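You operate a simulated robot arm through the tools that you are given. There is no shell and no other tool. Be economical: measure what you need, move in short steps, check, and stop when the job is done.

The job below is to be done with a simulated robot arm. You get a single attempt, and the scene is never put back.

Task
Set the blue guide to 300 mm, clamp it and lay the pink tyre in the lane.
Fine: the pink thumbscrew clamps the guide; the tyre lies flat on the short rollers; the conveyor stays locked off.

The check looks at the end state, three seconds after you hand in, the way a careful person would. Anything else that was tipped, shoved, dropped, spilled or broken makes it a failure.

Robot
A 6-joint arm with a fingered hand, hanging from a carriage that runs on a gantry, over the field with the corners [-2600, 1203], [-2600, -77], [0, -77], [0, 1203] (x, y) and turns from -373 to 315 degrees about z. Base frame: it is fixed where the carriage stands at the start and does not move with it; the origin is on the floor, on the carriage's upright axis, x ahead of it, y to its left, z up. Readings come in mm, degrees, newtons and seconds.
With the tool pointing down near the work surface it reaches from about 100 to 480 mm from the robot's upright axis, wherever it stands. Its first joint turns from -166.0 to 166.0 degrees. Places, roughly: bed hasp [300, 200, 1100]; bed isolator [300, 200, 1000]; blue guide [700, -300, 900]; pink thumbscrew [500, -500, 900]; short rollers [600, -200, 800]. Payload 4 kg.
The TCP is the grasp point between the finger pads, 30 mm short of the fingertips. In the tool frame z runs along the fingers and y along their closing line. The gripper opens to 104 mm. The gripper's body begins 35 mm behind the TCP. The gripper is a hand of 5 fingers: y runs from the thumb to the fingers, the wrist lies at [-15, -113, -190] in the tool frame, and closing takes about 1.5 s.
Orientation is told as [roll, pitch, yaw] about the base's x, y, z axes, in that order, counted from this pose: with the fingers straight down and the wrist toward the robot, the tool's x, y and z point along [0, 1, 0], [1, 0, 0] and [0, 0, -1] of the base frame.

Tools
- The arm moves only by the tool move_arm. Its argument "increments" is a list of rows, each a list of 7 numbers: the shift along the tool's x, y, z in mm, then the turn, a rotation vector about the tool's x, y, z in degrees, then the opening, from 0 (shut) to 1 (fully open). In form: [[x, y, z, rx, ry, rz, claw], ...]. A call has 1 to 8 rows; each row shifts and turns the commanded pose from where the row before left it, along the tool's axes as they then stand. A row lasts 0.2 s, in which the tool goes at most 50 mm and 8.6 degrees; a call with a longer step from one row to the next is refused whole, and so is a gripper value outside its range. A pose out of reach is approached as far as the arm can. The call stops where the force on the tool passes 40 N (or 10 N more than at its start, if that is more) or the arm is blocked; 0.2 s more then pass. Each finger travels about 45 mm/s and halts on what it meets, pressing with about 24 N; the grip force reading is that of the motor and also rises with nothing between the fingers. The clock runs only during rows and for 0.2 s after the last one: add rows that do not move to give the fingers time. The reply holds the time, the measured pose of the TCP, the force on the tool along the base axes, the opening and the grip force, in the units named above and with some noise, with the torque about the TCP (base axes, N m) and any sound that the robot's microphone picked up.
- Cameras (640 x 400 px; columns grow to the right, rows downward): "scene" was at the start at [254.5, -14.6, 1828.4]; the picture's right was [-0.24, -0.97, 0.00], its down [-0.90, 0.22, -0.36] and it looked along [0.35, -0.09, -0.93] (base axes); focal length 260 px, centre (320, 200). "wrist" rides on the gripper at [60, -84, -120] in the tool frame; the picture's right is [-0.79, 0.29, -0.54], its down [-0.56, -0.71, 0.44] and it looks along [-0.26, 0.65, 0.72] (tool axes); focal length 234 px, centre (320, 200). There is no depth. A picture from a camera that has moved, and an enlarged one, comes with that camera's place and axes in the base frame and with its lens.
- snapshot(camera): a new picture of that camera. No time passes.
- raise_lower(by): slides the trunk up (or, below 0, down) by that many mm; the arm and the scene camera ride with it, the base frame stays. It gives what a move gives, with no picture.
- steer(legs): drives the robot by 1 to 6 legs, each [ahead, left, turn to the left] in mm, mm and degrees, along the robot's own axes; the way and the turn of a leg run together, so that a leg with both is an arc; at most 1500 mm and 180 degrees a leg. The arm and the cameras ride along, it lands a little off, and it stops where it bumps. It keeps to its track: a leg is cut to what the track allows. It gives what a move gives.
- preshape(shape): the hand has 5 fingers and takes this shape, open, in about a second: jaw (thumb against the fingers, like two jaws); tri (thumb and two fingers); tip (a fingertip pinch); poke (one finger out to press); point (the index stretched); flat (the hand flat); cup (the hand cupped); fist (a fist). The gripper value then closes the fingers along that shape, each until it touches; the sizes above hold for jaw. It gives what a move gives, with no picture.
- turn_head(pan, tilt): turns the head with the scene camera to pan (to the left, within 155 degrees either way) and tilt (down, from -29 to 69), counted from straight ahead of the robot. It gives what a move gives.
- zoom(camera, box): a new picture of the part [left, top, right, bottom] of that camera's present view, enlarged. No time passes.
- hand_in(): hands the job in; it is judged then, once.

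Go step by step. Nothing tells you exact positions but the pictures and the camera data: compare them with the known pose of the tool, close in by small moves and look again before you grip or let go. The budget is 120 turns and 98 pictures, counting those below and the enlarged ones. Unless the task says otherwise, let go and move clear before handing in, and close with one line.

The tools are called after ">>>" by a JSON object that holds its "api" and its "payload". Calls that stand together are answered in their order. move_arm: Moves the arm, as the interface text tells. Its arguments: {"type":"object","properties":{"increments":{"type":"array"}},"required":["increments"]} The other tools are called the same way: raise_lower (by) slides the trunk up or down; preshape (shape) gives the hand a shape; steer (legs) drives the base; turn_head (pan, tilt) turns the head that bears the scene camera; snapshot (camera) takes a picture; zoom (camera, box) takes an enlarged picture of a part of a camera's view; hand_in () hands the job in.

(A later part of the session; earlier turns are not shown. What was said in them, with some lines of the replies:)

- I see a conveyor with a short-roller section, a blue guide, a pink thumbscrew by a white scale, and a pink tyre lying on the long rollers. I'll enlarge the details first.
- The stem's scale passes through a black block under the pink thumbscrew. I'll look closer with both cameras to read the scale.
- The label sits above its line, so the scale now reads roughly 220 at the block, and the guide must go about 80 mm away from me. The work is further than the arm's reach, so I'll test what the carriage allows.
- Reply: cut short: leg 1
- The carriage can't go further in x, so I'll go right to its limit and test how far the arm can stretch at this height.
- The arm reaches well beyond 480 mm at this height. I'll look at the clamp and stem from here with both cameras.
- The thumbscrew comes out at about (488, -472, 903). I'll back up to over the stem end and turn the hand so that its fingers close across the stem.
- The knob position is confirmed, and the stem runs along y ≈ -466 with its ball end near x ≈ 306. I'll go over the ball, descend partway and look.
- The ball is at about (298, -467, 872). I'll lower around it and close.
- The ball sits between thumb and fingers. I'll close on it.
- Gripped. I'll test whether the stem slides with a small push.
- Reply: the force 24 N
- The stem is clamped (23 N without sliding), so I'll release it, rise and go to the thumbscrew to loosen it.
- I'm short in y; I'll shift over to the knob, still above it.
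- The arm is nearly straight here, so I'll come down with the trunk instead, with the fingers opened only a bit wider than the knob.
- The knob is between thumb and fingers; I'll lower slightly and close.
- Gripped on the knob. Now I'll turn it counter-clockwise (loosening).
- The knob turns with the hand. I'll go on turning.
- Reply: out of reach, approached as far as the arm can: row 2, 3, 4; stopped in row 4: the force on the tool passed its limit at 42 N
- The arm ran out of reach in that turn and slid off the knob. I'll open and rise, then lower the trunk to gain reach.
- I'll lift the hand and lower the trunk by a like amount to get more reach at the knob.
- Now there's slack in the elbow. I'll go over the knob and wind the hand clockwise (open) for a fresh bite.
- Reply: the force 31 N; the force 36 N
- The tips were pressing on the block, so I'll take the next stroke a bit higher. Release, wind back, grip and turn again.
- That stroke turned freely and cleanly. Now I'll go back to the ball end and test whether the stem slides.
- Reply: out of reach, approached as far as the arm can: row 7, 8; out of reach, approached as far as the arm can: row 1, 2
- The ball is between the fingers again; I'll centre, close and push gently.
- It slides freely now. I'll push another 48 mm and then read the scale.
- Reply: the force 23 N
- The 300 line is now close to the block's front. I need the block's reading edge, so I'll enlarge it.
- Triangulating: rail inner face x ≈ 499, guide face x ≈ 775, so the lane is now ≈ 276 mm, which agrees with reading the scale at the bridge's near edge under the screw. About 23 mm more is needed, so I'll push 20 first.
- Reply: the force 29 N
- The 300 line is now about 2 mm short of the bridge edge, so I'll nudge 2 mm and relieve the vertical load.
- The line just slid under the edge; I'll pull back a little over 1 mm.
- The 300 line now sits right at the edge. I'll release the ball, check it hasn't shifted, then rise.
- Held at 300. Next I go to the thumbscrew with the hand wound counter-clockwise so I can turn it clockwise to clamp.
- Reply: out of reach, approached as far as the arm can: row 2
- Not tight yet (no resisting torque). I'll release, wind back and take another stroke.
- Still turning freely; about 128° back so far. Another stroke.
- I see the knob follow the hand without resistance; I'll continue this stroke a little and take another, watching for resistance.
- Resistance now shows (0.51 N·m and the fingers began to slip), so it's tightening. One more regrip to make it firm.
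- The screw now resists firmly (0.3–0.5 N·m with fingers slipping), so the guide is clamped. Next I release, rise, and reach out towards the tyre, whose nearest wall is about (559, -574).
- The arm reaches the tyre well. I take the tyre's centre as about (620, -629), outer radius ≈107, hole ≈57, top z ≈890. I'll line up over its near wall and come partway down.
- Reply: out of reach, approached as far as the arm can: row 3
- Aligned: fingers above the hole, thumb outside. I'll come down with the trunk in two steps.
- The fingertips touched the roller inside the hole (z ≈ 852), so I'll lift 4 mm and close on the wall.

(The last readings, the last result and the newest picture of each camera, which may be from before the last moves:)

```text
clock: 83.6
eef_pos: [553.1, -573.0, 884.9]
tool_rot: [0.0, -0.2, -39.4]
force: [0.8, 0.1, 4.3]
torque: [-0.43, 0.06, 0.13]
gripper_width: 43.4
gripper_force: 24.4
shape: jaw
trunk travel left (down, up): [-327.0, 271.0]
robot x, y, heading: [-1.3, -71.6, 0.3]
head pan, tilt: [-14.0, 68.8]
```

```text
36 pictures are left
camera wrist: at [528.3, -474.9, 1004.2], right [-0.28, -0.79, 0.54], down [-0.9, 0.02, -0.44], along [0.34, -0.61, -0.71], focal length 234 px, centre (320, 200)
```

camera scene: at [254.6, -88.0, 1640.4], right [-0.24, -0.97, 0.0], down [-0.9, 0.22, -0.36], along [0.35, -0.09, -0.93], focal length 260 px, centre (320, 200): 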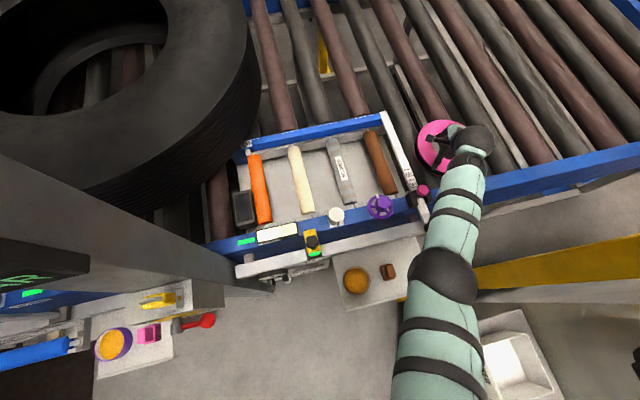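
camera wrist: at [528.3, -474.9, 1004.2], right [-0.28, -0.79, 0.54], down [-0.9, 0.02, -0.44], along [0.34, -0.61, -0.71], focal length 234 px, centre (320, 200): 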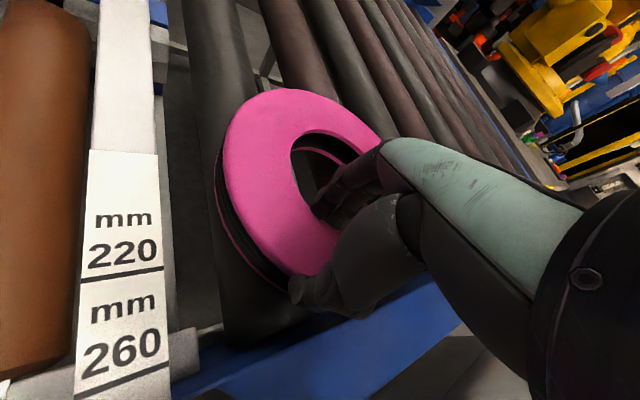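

Gripped at 43 mm on the wall. I'll test-lift a little with the arm and look at how it hangs.

>>> {"api": "move_arm", "payload": {"increments": [[0, 0, -8, 0, 0, 0, 0.05], [0, 0, -10, 0, 0, 0, 0.05], [0, 0, -12, 0, 0, 0, 0.05], [0, 0, 0, 0, 0, 0, 0.05]]}}

>>> {"api": "snapshot", "payload": {"camera": "wrist"}}

>>> {"api": "snapshot", "payload": {"camera": "scene"}}

```text
clock: 84.6
eef_pos: [551.7, -571.2, 911.3]
tool_rot: [0.0, 0.0, -39.5]
force: [0.9, 1.2, -8.0]
torque: [0.43, 0.47, 0.01]
gripper_width: 43.7
gripper_force: 24.7
shape: jaw
trunk travel left (down, up): [-327.0, 271.0]
robot x, y, heading: [0.9, -75.2, 0.1]
head pan, tilt: [-14.0, 68.8]
```

```text
35 pictures are left
camera wrist: at [526.8, -473.3, 1031.7], right [-0.28, -0.79, 0.54], down [-0.9, 0.02, -0.44], along [0.34, -0.61, -0.72], focal length 234 px, centre (320, 200)
```

wrist: 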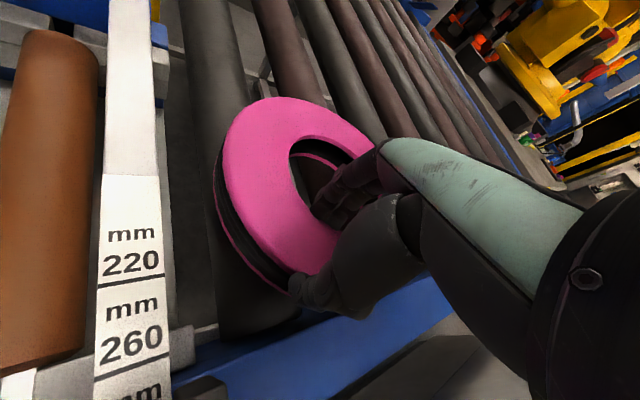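

```text
34 pictures are left
camera scene: at [254.1, -87.6, 1590.2], right [-0.24, -0.97, 0.0], down [-0.91, 0.22, -0.36], along [0.35, -0.09, -0.93], focal length 260 px, centre (320, 200)
```

scene: 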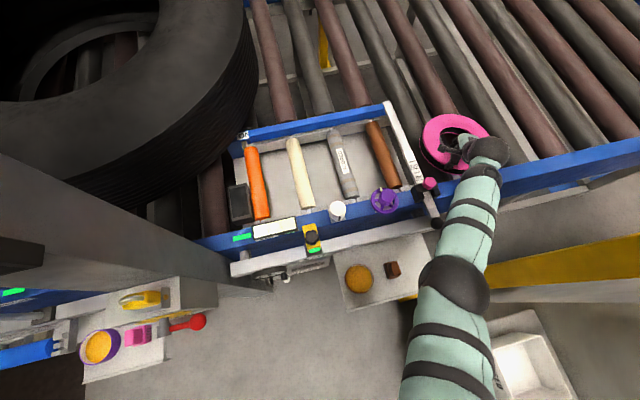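

The tyre is lifted securely (about 0.9 kg). I'll raise the trunk for clearance over the stem, knob and handwheel before carrying it left.

>>> {"api": "raise_lower", "payload": {"by": 85}}

>>> {"api": "move_arm", "payload": {"increments": [[15, -11, 0, 0, 0, 0, 0.05], [22, -17, 0, 0, 0, 0, 0.05], [25, -19, 0, 0, 0, 0, 0.05], [25, -19, 0, 0, 0, 0, 0.05], [25, -19, 0, 0, 0, 0, 0.05], [25, -19, 0, 0, 0, 0, 0.05], [22, -17, 0, 0, 0, 0, 0.05]]}}

>>> {"api": "snapshot", "payload": {"camera": "scene"}}

>>> {"api": "snapshot", "payload": {"camera": "wrist"}}

```text
clock: 85.8
eef_pos: [551.8, -571.5, 996.9]
tool_rot: [-0.1, -0.2, -39.5]
force: [-0.5, 0.0, -8.5]
torque: [0.49, 0.51, 0.05]
gripper_width: 43.7
gripper_force: 24.0
shape: jaw
trunk travel left (down, up): [-412.0, 186.0]
robot x, y, heading: [-0.6, -75.5, 0.3]
head pan, tilt: [-14.0, 68.8]
```

```text
clock: 87.4
eef_pos: [560.8, -368.9, 996.8]
tool_rot: [0.0, -0.1, -39.5]
force: [-0.6, -0.8, -7.7]
torque: [0.44, 0.51, -0.04]
gripper_width: 43.6
gripper_force: 24.3
shape: jaw
trunk travel left (down, up): [-412.0, 186.0]
robot x, y, heading: [-1.1, -69.4, 0.1]
head pan, tilt: [-14.0, 68.8]
```

```text
33 pictures are left
camera scene: at [254.2, -87.6, 1675.2], right [-0.24, -0.97, 0.0], down [-0.91, 0.22, -0.36], along [0.35, -0.09, -0.93], focal length 260 px, centre (320, 200)
```

scene: 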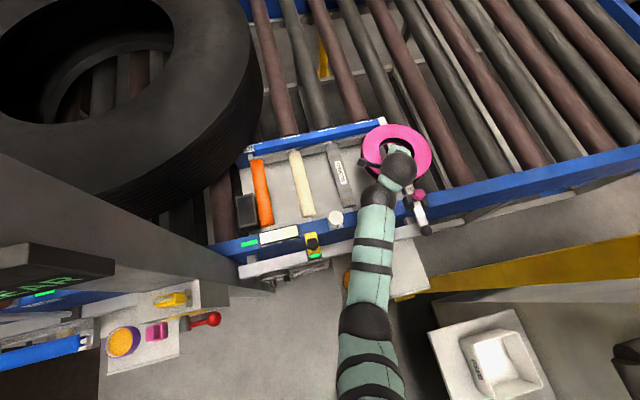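

```text
32 pictures are left
camera wrist: at [536.1, -271.3, 1116.9], right [-0.28, -0.79, 0.54], down [-0.9, 0.02, -0.44], along [0.34, -0.61, -0.72], focal length 234 px, centre (320, 200)
```

wrist: 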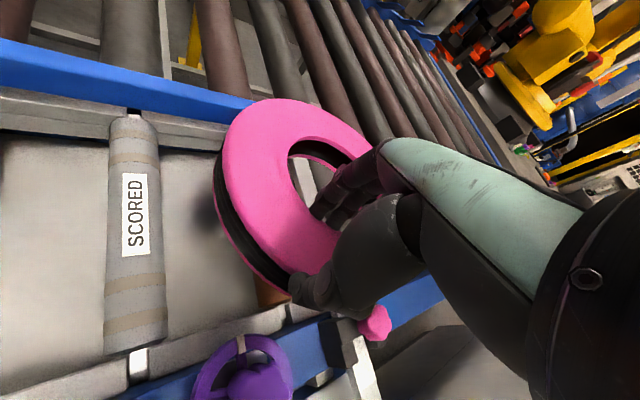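

Hanging well. I'll carry on to over rollers ONE/TWO (clear of the roller marked SCORED) and then turn the hand to face straight ahead.

>>> {"api": "move_arm", "payload": {"increments": [[20, -14, 0, 0, 0, 0, 0.05], [25, -18, 0, 0, 0, 0, 0.05], [25, -18, 0, 0, 0, 0, 0.05], [25, -18, 0, 0, 0, 0, 0.05], [25, -18, 0, 0, 0, 0, 0.05], [25, -18, 0, 0, 0, 0, 0.05], [25, -18, 0, 0, 0, 0, 0.05], [25, -18, 0, 0, 0, 0, 0.05]]}}

>>> {"api": "move_arm", "payload": {"increments": [[25, -20, 0, 0, 0, 0, 0.05], [25, -20, 0, 0, 0, 0, 0.05], [0, 0, 0, 0, 0, -6.5, 0.05], [0, 0, 0, 0, 0, -6.5, 0.05], [0, 0, 0, 0, 0, -6.5, 0.05], [0, 0, 0, 0, 0, -6.5, 0.05], [0, 0, 0, 0, 0, -6.5, 0.05], [0, 0, 0, 0, 0, -7, 0.05]]}}

>>> {"api": "snapshot", "payload": {"camera": "scene"}}

>>> {"api": "snapshot", "payload": {"camera": "wrist"}}

```text
clock: 89.2
eef_pos: [576.6, -130.9, 997.6]
tool_rot: [0.1, -0.2, -39.4]
force: [1.0, -0.3, -7.6]
torque: [0.39, 0.47, 0.04]
gripper_width: 43.3
gripper_force: 24.8
shape: jaw
trunk travel left (down, up): [-412.0, 186.0]
robot x, y, heading: [0.5, -75.1, 0.2]
head pan, tilt: [-14.0, 68.8]
```

```text
clock: 91.0
eef_pos: [576.2, -70.2, 996.9]
tool_rot: [-0.1, -0.1, -0.1]
force: [-0.1, 0.4, -6.7]
torque: [0.03, 0.67, -0.05]
gripper_width: 43.4
gripper_force: 24.0
shape: jaw
trunk travel left (down, up): [-412.0, 186.0]
robot x, y, heading: [1.5, -74.2, -0.1]
head pan, tilt: [-14.0, 68.8]
```

```text
31 pictures are left
camera scene: at [254.2, -88.0, 1675.2], right [-0.24, -0.97, 0.0], down [-0.91, 0.22, -0.36], along [0.35, -0.09, -0.93], focal length 260 px, centre (320, 200)
```

scene: 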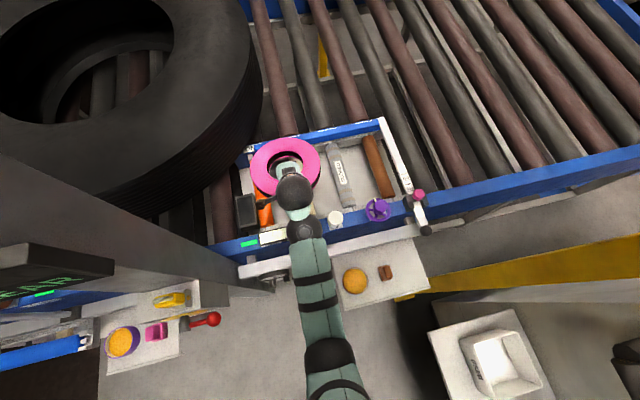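

```text
30 pictures are left
camera wrist: at [494.2, -11.3, 1116.5], right [0.29, -0.79, 0.54], down [-0.71, -0.56, -0.44], along [0.65, -0.26, -0.72], focal length 234 px, centre (320, 200)
```

wrist: 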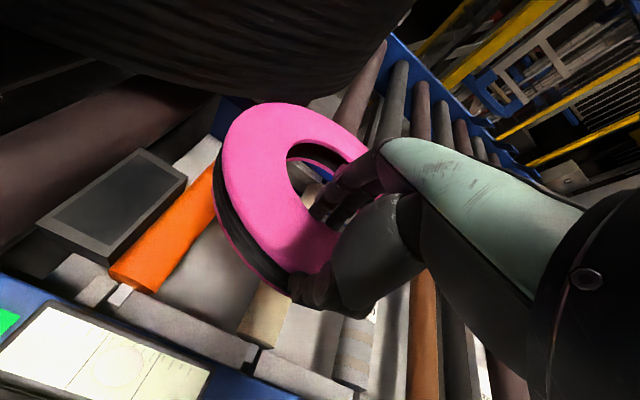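

The tyre is above ONE/TWO, clear of the box and the guide. I'll lower it with the trunk.

>>> {"api": "raise_lower", "payload": {"by": -85}}

>>> {"api": "snapshot", "payload": {"camera": "wrist"}}

>>> {"api": "zoom", "payload": {"camera": "scene", "box": [200, 90, 360, 220]}}

```text
clock: 92.2
eef_pos: [577.3, -70.7, 911.7]
tool_rot: [-0.2, -0.1, 0.0]
force: [0.2, 0.6, -8.1]
torque: [0.03, 0.66, 0.0]
gripper_width: 43.3
gripper_force: 24.2
shape: jaw
trunk travel left (down, up): [-327.0, 271.0]
robot x, y, heading: [-0.4, -77.4, 0.1]
head pan, tilt: [-14.0, 68.8]
```

```text
29 pictures are left
camera wrist: at [494.5, -10.7, 1031.7], right [0.29, -0.79, 0.55], down [-0.71, -0.56, -0.44], along [0.65, -0.26, -0.72], focal length 234 px, centre (320, 200)
```

wrist: 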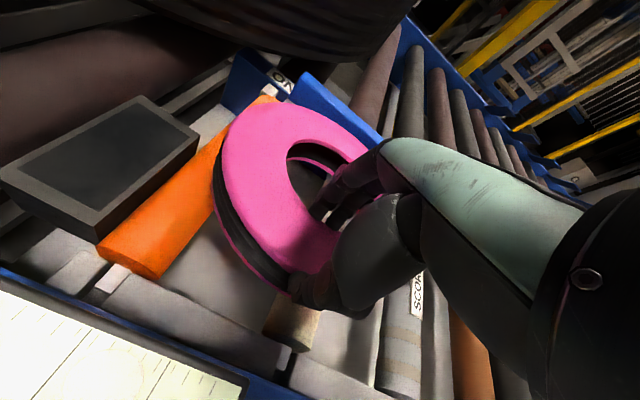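

```text
3.08 times, centred on (280, 155) of scene
camera zoom: at [254.2, -87.9, 1590.2], right [-0.24, -0.97, 0.0], down [-0.91, 0.22, -0.36], along [0.35, -0.09, -0.93], focal length 798 px, centre (443, 338)
```

zoom: 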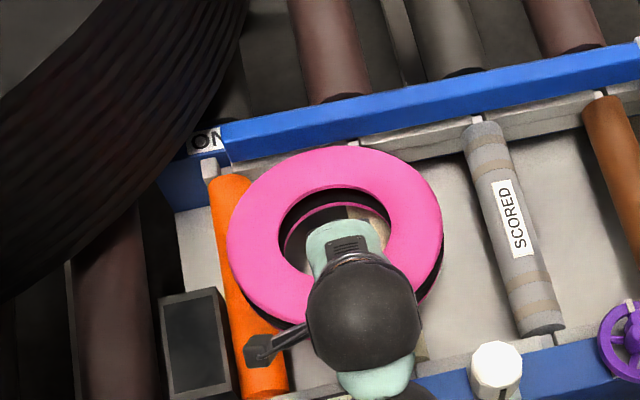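

It's over ONE and TWO but slightly too far right to sit well on ONE. I'll shift about 11 mm left and 8 mm outward, then lower until it touches.

>>> {"api": "move_arm", "payload": {"increments": [[11, 8, 0, 0, 0, 0, 0.05], [0, 0, 6, 0, 0, 0, 0.05], [0, 0, 6, 0, 0, 0, 0.05], [0, 0, 5, 0, 0, 0, 0.05], [0, 0, 0, 0, 0, 0, 0.05]]}}

>>> {"api": "snapshot", "payload": {"camera": "wrist"}}

>>> {"api": "zoom", "payload": {"camera": "scene", "box": [200, 90, 360, 220]}}

```text
clock: 93.4
eef_pos: [585.0, -59.1, 895.0]
tool_rot: [0.0, -0.1, 0.1]
force: [-2.1, 0.4, -3.5]
torque: [-0.01, 0.01, 0.01]
gripper_width: 42.9
gripper_force: 23.9
shape: jaw
trunk travel left (down, up): [-327.0, 271.0]
robot x, y, heading: [4.3, -73.6, -0.0]
head pan, tilt: [-14.0, 68.8]
```

```text
27 pictures are left
camera wrist: at [502.4, 0.3, 1015.1], right [0.29, -0.79, 0.55], down [-0.7, -0.56, -0.44], along [0.65, -0.26, -0.72], focal length 234 px, centre (320, 200)
```

wrist: 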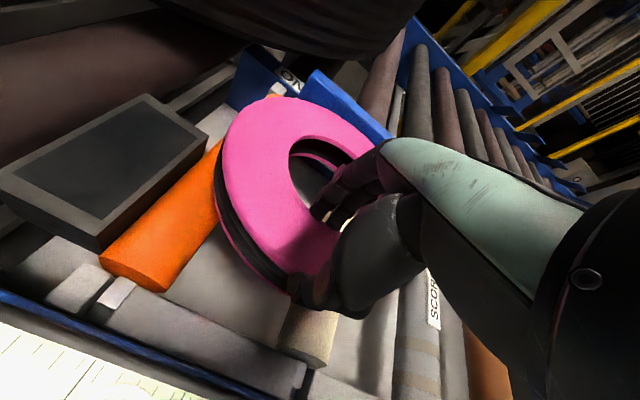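

```text
3.08 times, centred on (280, 155) of scene
camera zoom: at [254.1, -87.9, 1590.2], right [-0.24, -0.97, 0.0], down [-0.91, 0.22, -0.36], along [0.35, -0.09, -0.93], focal length 798 px, centre (443, 338)
```

zoom: 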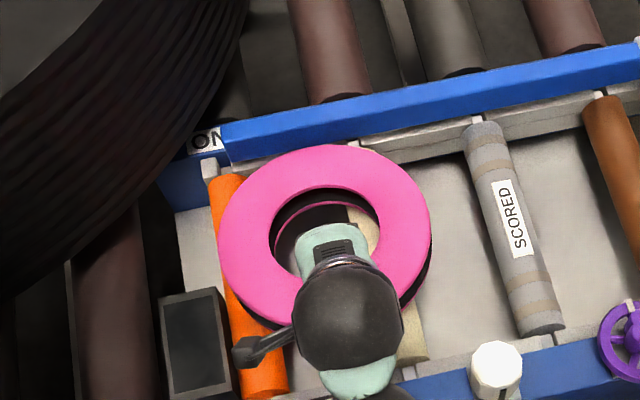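

The far edge has touched down. I'll lower the near edge the last bit.

>>> {"api": "move_arm", "payload": {"increments": [[0, 0, 3, 0, 0, 0, 0.05], [0, 0, 3, 0, 0, 0, 0.05], [0, 0, 2, 0, 0, 0, 0.05], [0, 0, 0, 0, 0, 0, 0.05]]}}

>>> {"api": "snapshot", "payload": {"camera": "wrist"}}

```text
clock: 94.4
eef_pos: [585.3, -59.7, 887.4]
tool_rot: [-0.1, -0.1, 0.0]
force: [-4.0, -0.4, -0.2]
torque: [-0.12, -0.2, -0.02]
gripper_width: 42.3
gripper_force: 24.1
shape: jaw
trunk travel left (down, up): [-327.0, 271.0]
robot x, y, heading: [3.7, -71.4, 0.3]
head pan, tilt: [-14.0, 68.8]
```

```text
25 pictures are left
camera wrist: at [502.2, 0.5, 1007.0], right [0.29, -0.79, 0.55], down [-0.7, -0.56, -0.44], along [0.65, -0.26, -0.72], focal length 234 px, centre (320, 200)
```

wrist: 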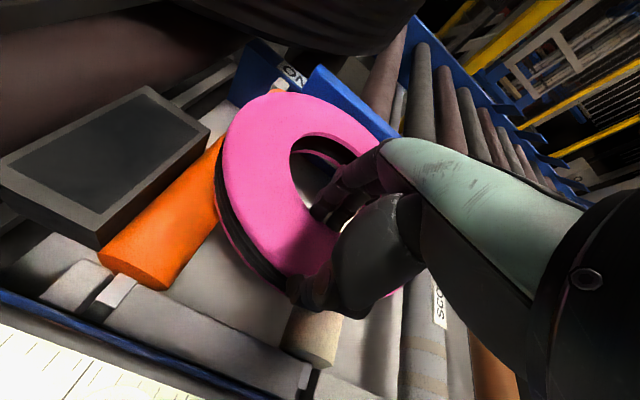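

>>> {"api": "move_arm", "payload": {"increments": [[0, 0, 2, 0, 0, 0, 0.05], [0, 0, 2, 0, 0, 0, 0.05], [0, 0, 0, 0, 0, 0, 0.05]]}}

```text
clock: 95.2
eef_pos: [584.5, -59.1, 883.6]
tool_rot: [-0.1, -0.2, 0.0]
force: [-7.4, 0.5, 8.8]
torque: [-0.29, -0.32, -0.03]
gripper_width: 42.4
gripper_force: 24.3
shape: jaw
trunk travel left (down, up): [-327.0, 271.0]
robot x, y, heading: [-0.9, -74.0, 0.5]
head pan, tilt: [-14.0, 68.8]
```

The rollers now carry it (force upward 9 N). I'll open slowly to full and look before rising.

>>> {"api": "move_arm", "payload": {"increments": [[0, 0, -2, 0, 0, 0, 0.4], [0, 0, 0, 0, 0, 0, 0.55], [0, 0, 0, 0, 0, 0, 0.7], [0, 0, 0, 0, 0, 0, 0.85], [0, 0, 0, 0, 0, 0, 1], [0, 0, 0, 0, 0, 0, 1], [0, 0, 0, 0, 0, 0, 1]]}}

>>> {"api": "snapshot", "payload": {"camera": "wrist"}}

```text
clock: 96.8
eef_pos: [585.4, -59.4, 884.6]
tool_rot: [-0.2, -0.1, 0.0]
force: [0.0, 0.3, 0.5]
torque: [0.03, -0.02, 0.01]
gripper_width: 103.5
gripper_force: 0.0
shape: jaw
trunk travel left (down, up): [-327.0, 271.0]
robot x, y, heading: [-0.3, -75.9, 0.1]
head pan, tilt: [-14.0, 68.8]
```

```text
24 pictures are left
camera wrist: at [502.9, -0.3, 1005.1], right [0.29, -0.79, 0.55], down [-0.7, -0.56, -0.44], along [0.65, -0.26, -0.72], focal length 234 px, centre (320, 200)
```

wrist: 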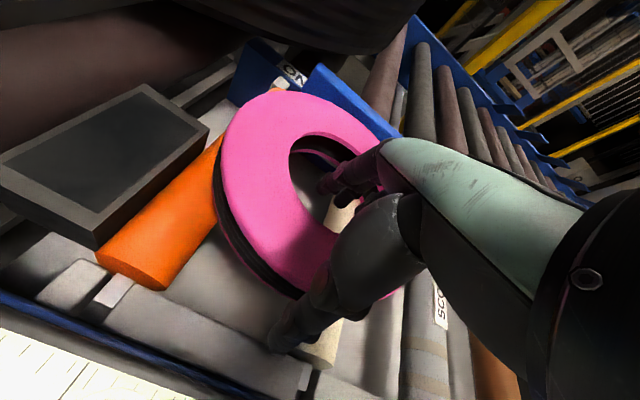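

It lies free of the fingers. I'll rise straight up with the trunk and check.

>>> {"api": "raise_lower", "payload": {"by": 120}}

>>> {"api": "move_arm", "payload": {"increments": [[0, -40, 0, 0, 0, 0, 1], [0, -45, 0, 0, 0, 0, 1], [0, -45, 0, 0, 0, 0, 1]]}}

>>> {"api": "snapshot", "payload": {"camera": "wrist"}}

>>> {"api": "snapshot", "payload": {"camera": "scene"}}

>>> {"api": "zoom", "payload": {"camera": "scene", "box": [220, 100, 440, 250]}}

```text
clock: 98.3
eef_pos: [585.2, -59.9, 1004.7]
tool_rot: [0.0, -0.1, -0.1]
force: [0.3, -1.1, 0.4]
torque: [-0.03, -0.02, -0.04]
gripper_width: 103.6
gripper_force: 0.1
shape: jaw
trunk travel left (down, up): [-447.0, 151.0]
robot x, y, heading: [-0.6, -75.9, 0.0]
head pan, tilt: [-14.0, 68.8]
```

```text
clock: 99.1
eef_pos: [454.9, -59.9, 1004.9]
tool_rot: [0.0, -0.1, 0.1]
force: [0.7, 0.4, 0.6]
torque: [-0.02, 0.02, 0.01]
gripper_width: 103.9
gripper_force: 0.1
shape: jaw
trunk travel left (down, up): [-447.0, 151.0]
robot x, y, heading: [-1.5, -70.8, 0.1]
head pan, tilt: [-14.0, 68.8]
```

```text
23 pictures are left
camera wrist: at [372.9, 0.4, 1124.1], right [0.29, -0.79, 0.55], down [-0.7, -0.56, -0.44], along [0.65, -0.26, -0.72], focal length 234 px, centre (320, 200)
```

wrist: 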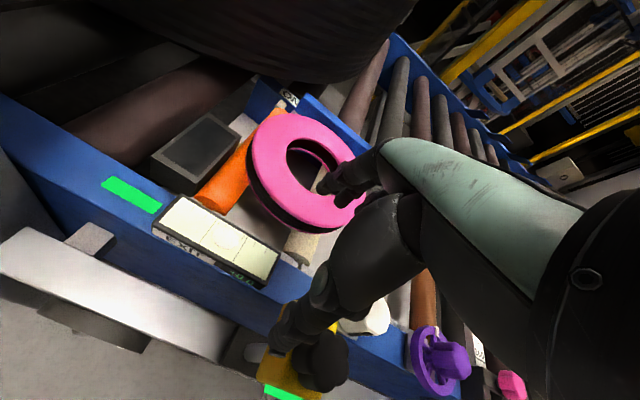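

```text
22 pictures are left
camera scene: at [254.5, -87.9, 1710.4], right [-0.24, -0.97, 0.0], down [-0.9, 0.22, -0.36], along [0.35, -0.09, -0.93], focal length 260 px, centre (320, 200)
```

scene: 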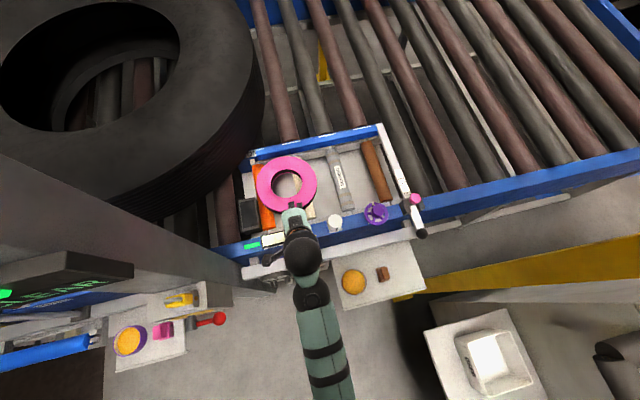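

```text
2.67 times, centred on (330, 175) of scene
camera zoom: at [254.5, -87.9, 1710.4], right [-0.24, -0.97, 0.0], down [-0.9, 0.22, -0.36], along [0.35, -0.09, -0.93], focal length 692 px, centre (293, 267)
```

zoom: 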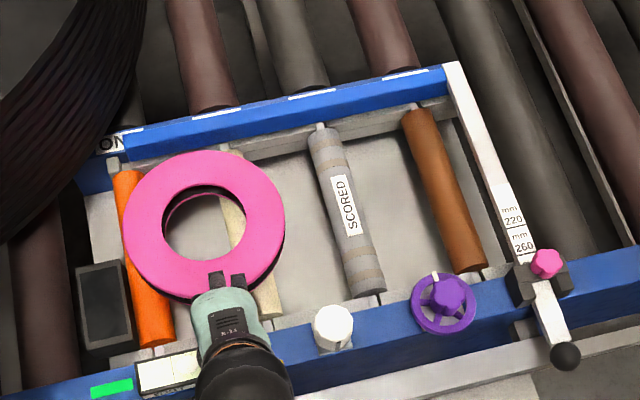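

The tyre lies flat across ONE and TWO between rail and guide. I'll check the scale and the clamp once more.

>>> {"api": "zoom", "payload": {"camera": "scene", "box": [380, 170, 450, 240]}}

>>> {"api": "zoom", "payload": {"camera": "wrist", "box": [200, 80, 400, 300]}}

```text
5.71 times, centred on (415, 205) of scene
camera zoom: at [254.5, -87.9, 1710.4], right [-0.24, -0.97, 0.0], down [-0.9, 0.22, -0.36], along [0.35, -0.09, -0.93], focal length 1483 px, centre (-223, 171)
```

zoom: 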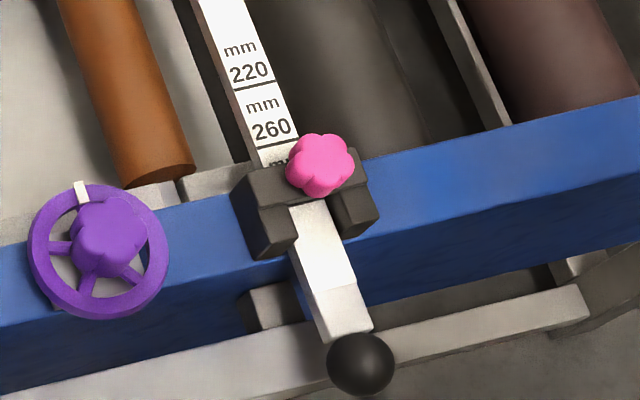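

```text
1.82 times, centred on (300, 190) of wrist
camera zoom: at [372.9, 0.4, 1124.1], right [0.29, -0.79, 0.55], down [-0.7, -0.56, -0.44], along [0.65, -0.26, -0.72], focal length 426 px, centre (356, 218)
```

zoom: 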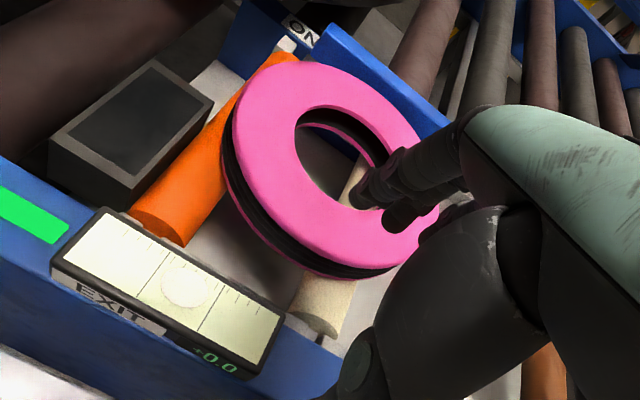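

The guide reads 300 at the bridge edge, the screw is tight, and the tyre is flat with the level at +0.0. I'll raise the hand clear of everything.

>>> {"api": "raise_lower", "payload": {"by": 130}}

>>> {"api": "snapshot", "payload": {"camera": "scene"}}

```text
clock: 100.7
eef_pos: [456.4, -58.9, 1134.2]
tool_rot: [-0.1, 0.0, 0.0]
force: [-0.4, -0.1, 0.6]
torque: [-0.02, 0.02, 0.02]
gripper_width: 103.8
gripper_force: 0.0
shape: jaw
trunk travel left (down, up): [-577.0, 21.0]
robot x, y, heading: [-1.0, -75.6, 0.0]
head pan, tilt: [-14.0, 68.8]
```

```text
18 pictures are left
camera scene: at [254.5, -87.9, 1840.3], right [-0.24, -0.97, 0.0], down [-0.9, 0.22, -0.36], along [0.35, -0.09, -0.93], focal length 260 px, centre (320, 200)
```

scene: 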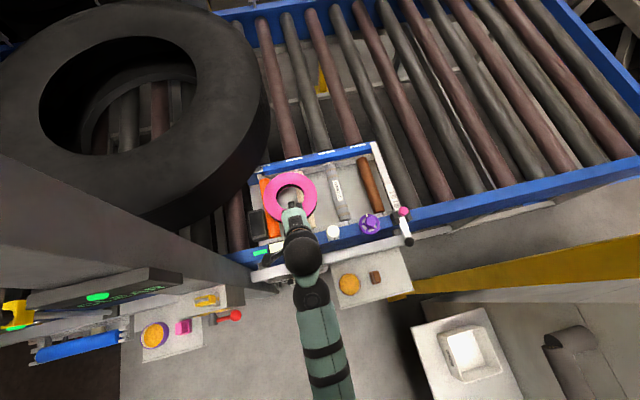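

Everything is as intended and nothing else has moved, so I'm handing in.

>>> {"api": "hand_in", "payload": {}}

```text
The job is handed in.
```

The blue guide is set to 300 mm and clamped with the pink thumbscrew. The pink tyre lies flat on short rollers ONE and TWO, clear of the roller marked SCORED. I did not touch the conveyor's isolator or hasp.
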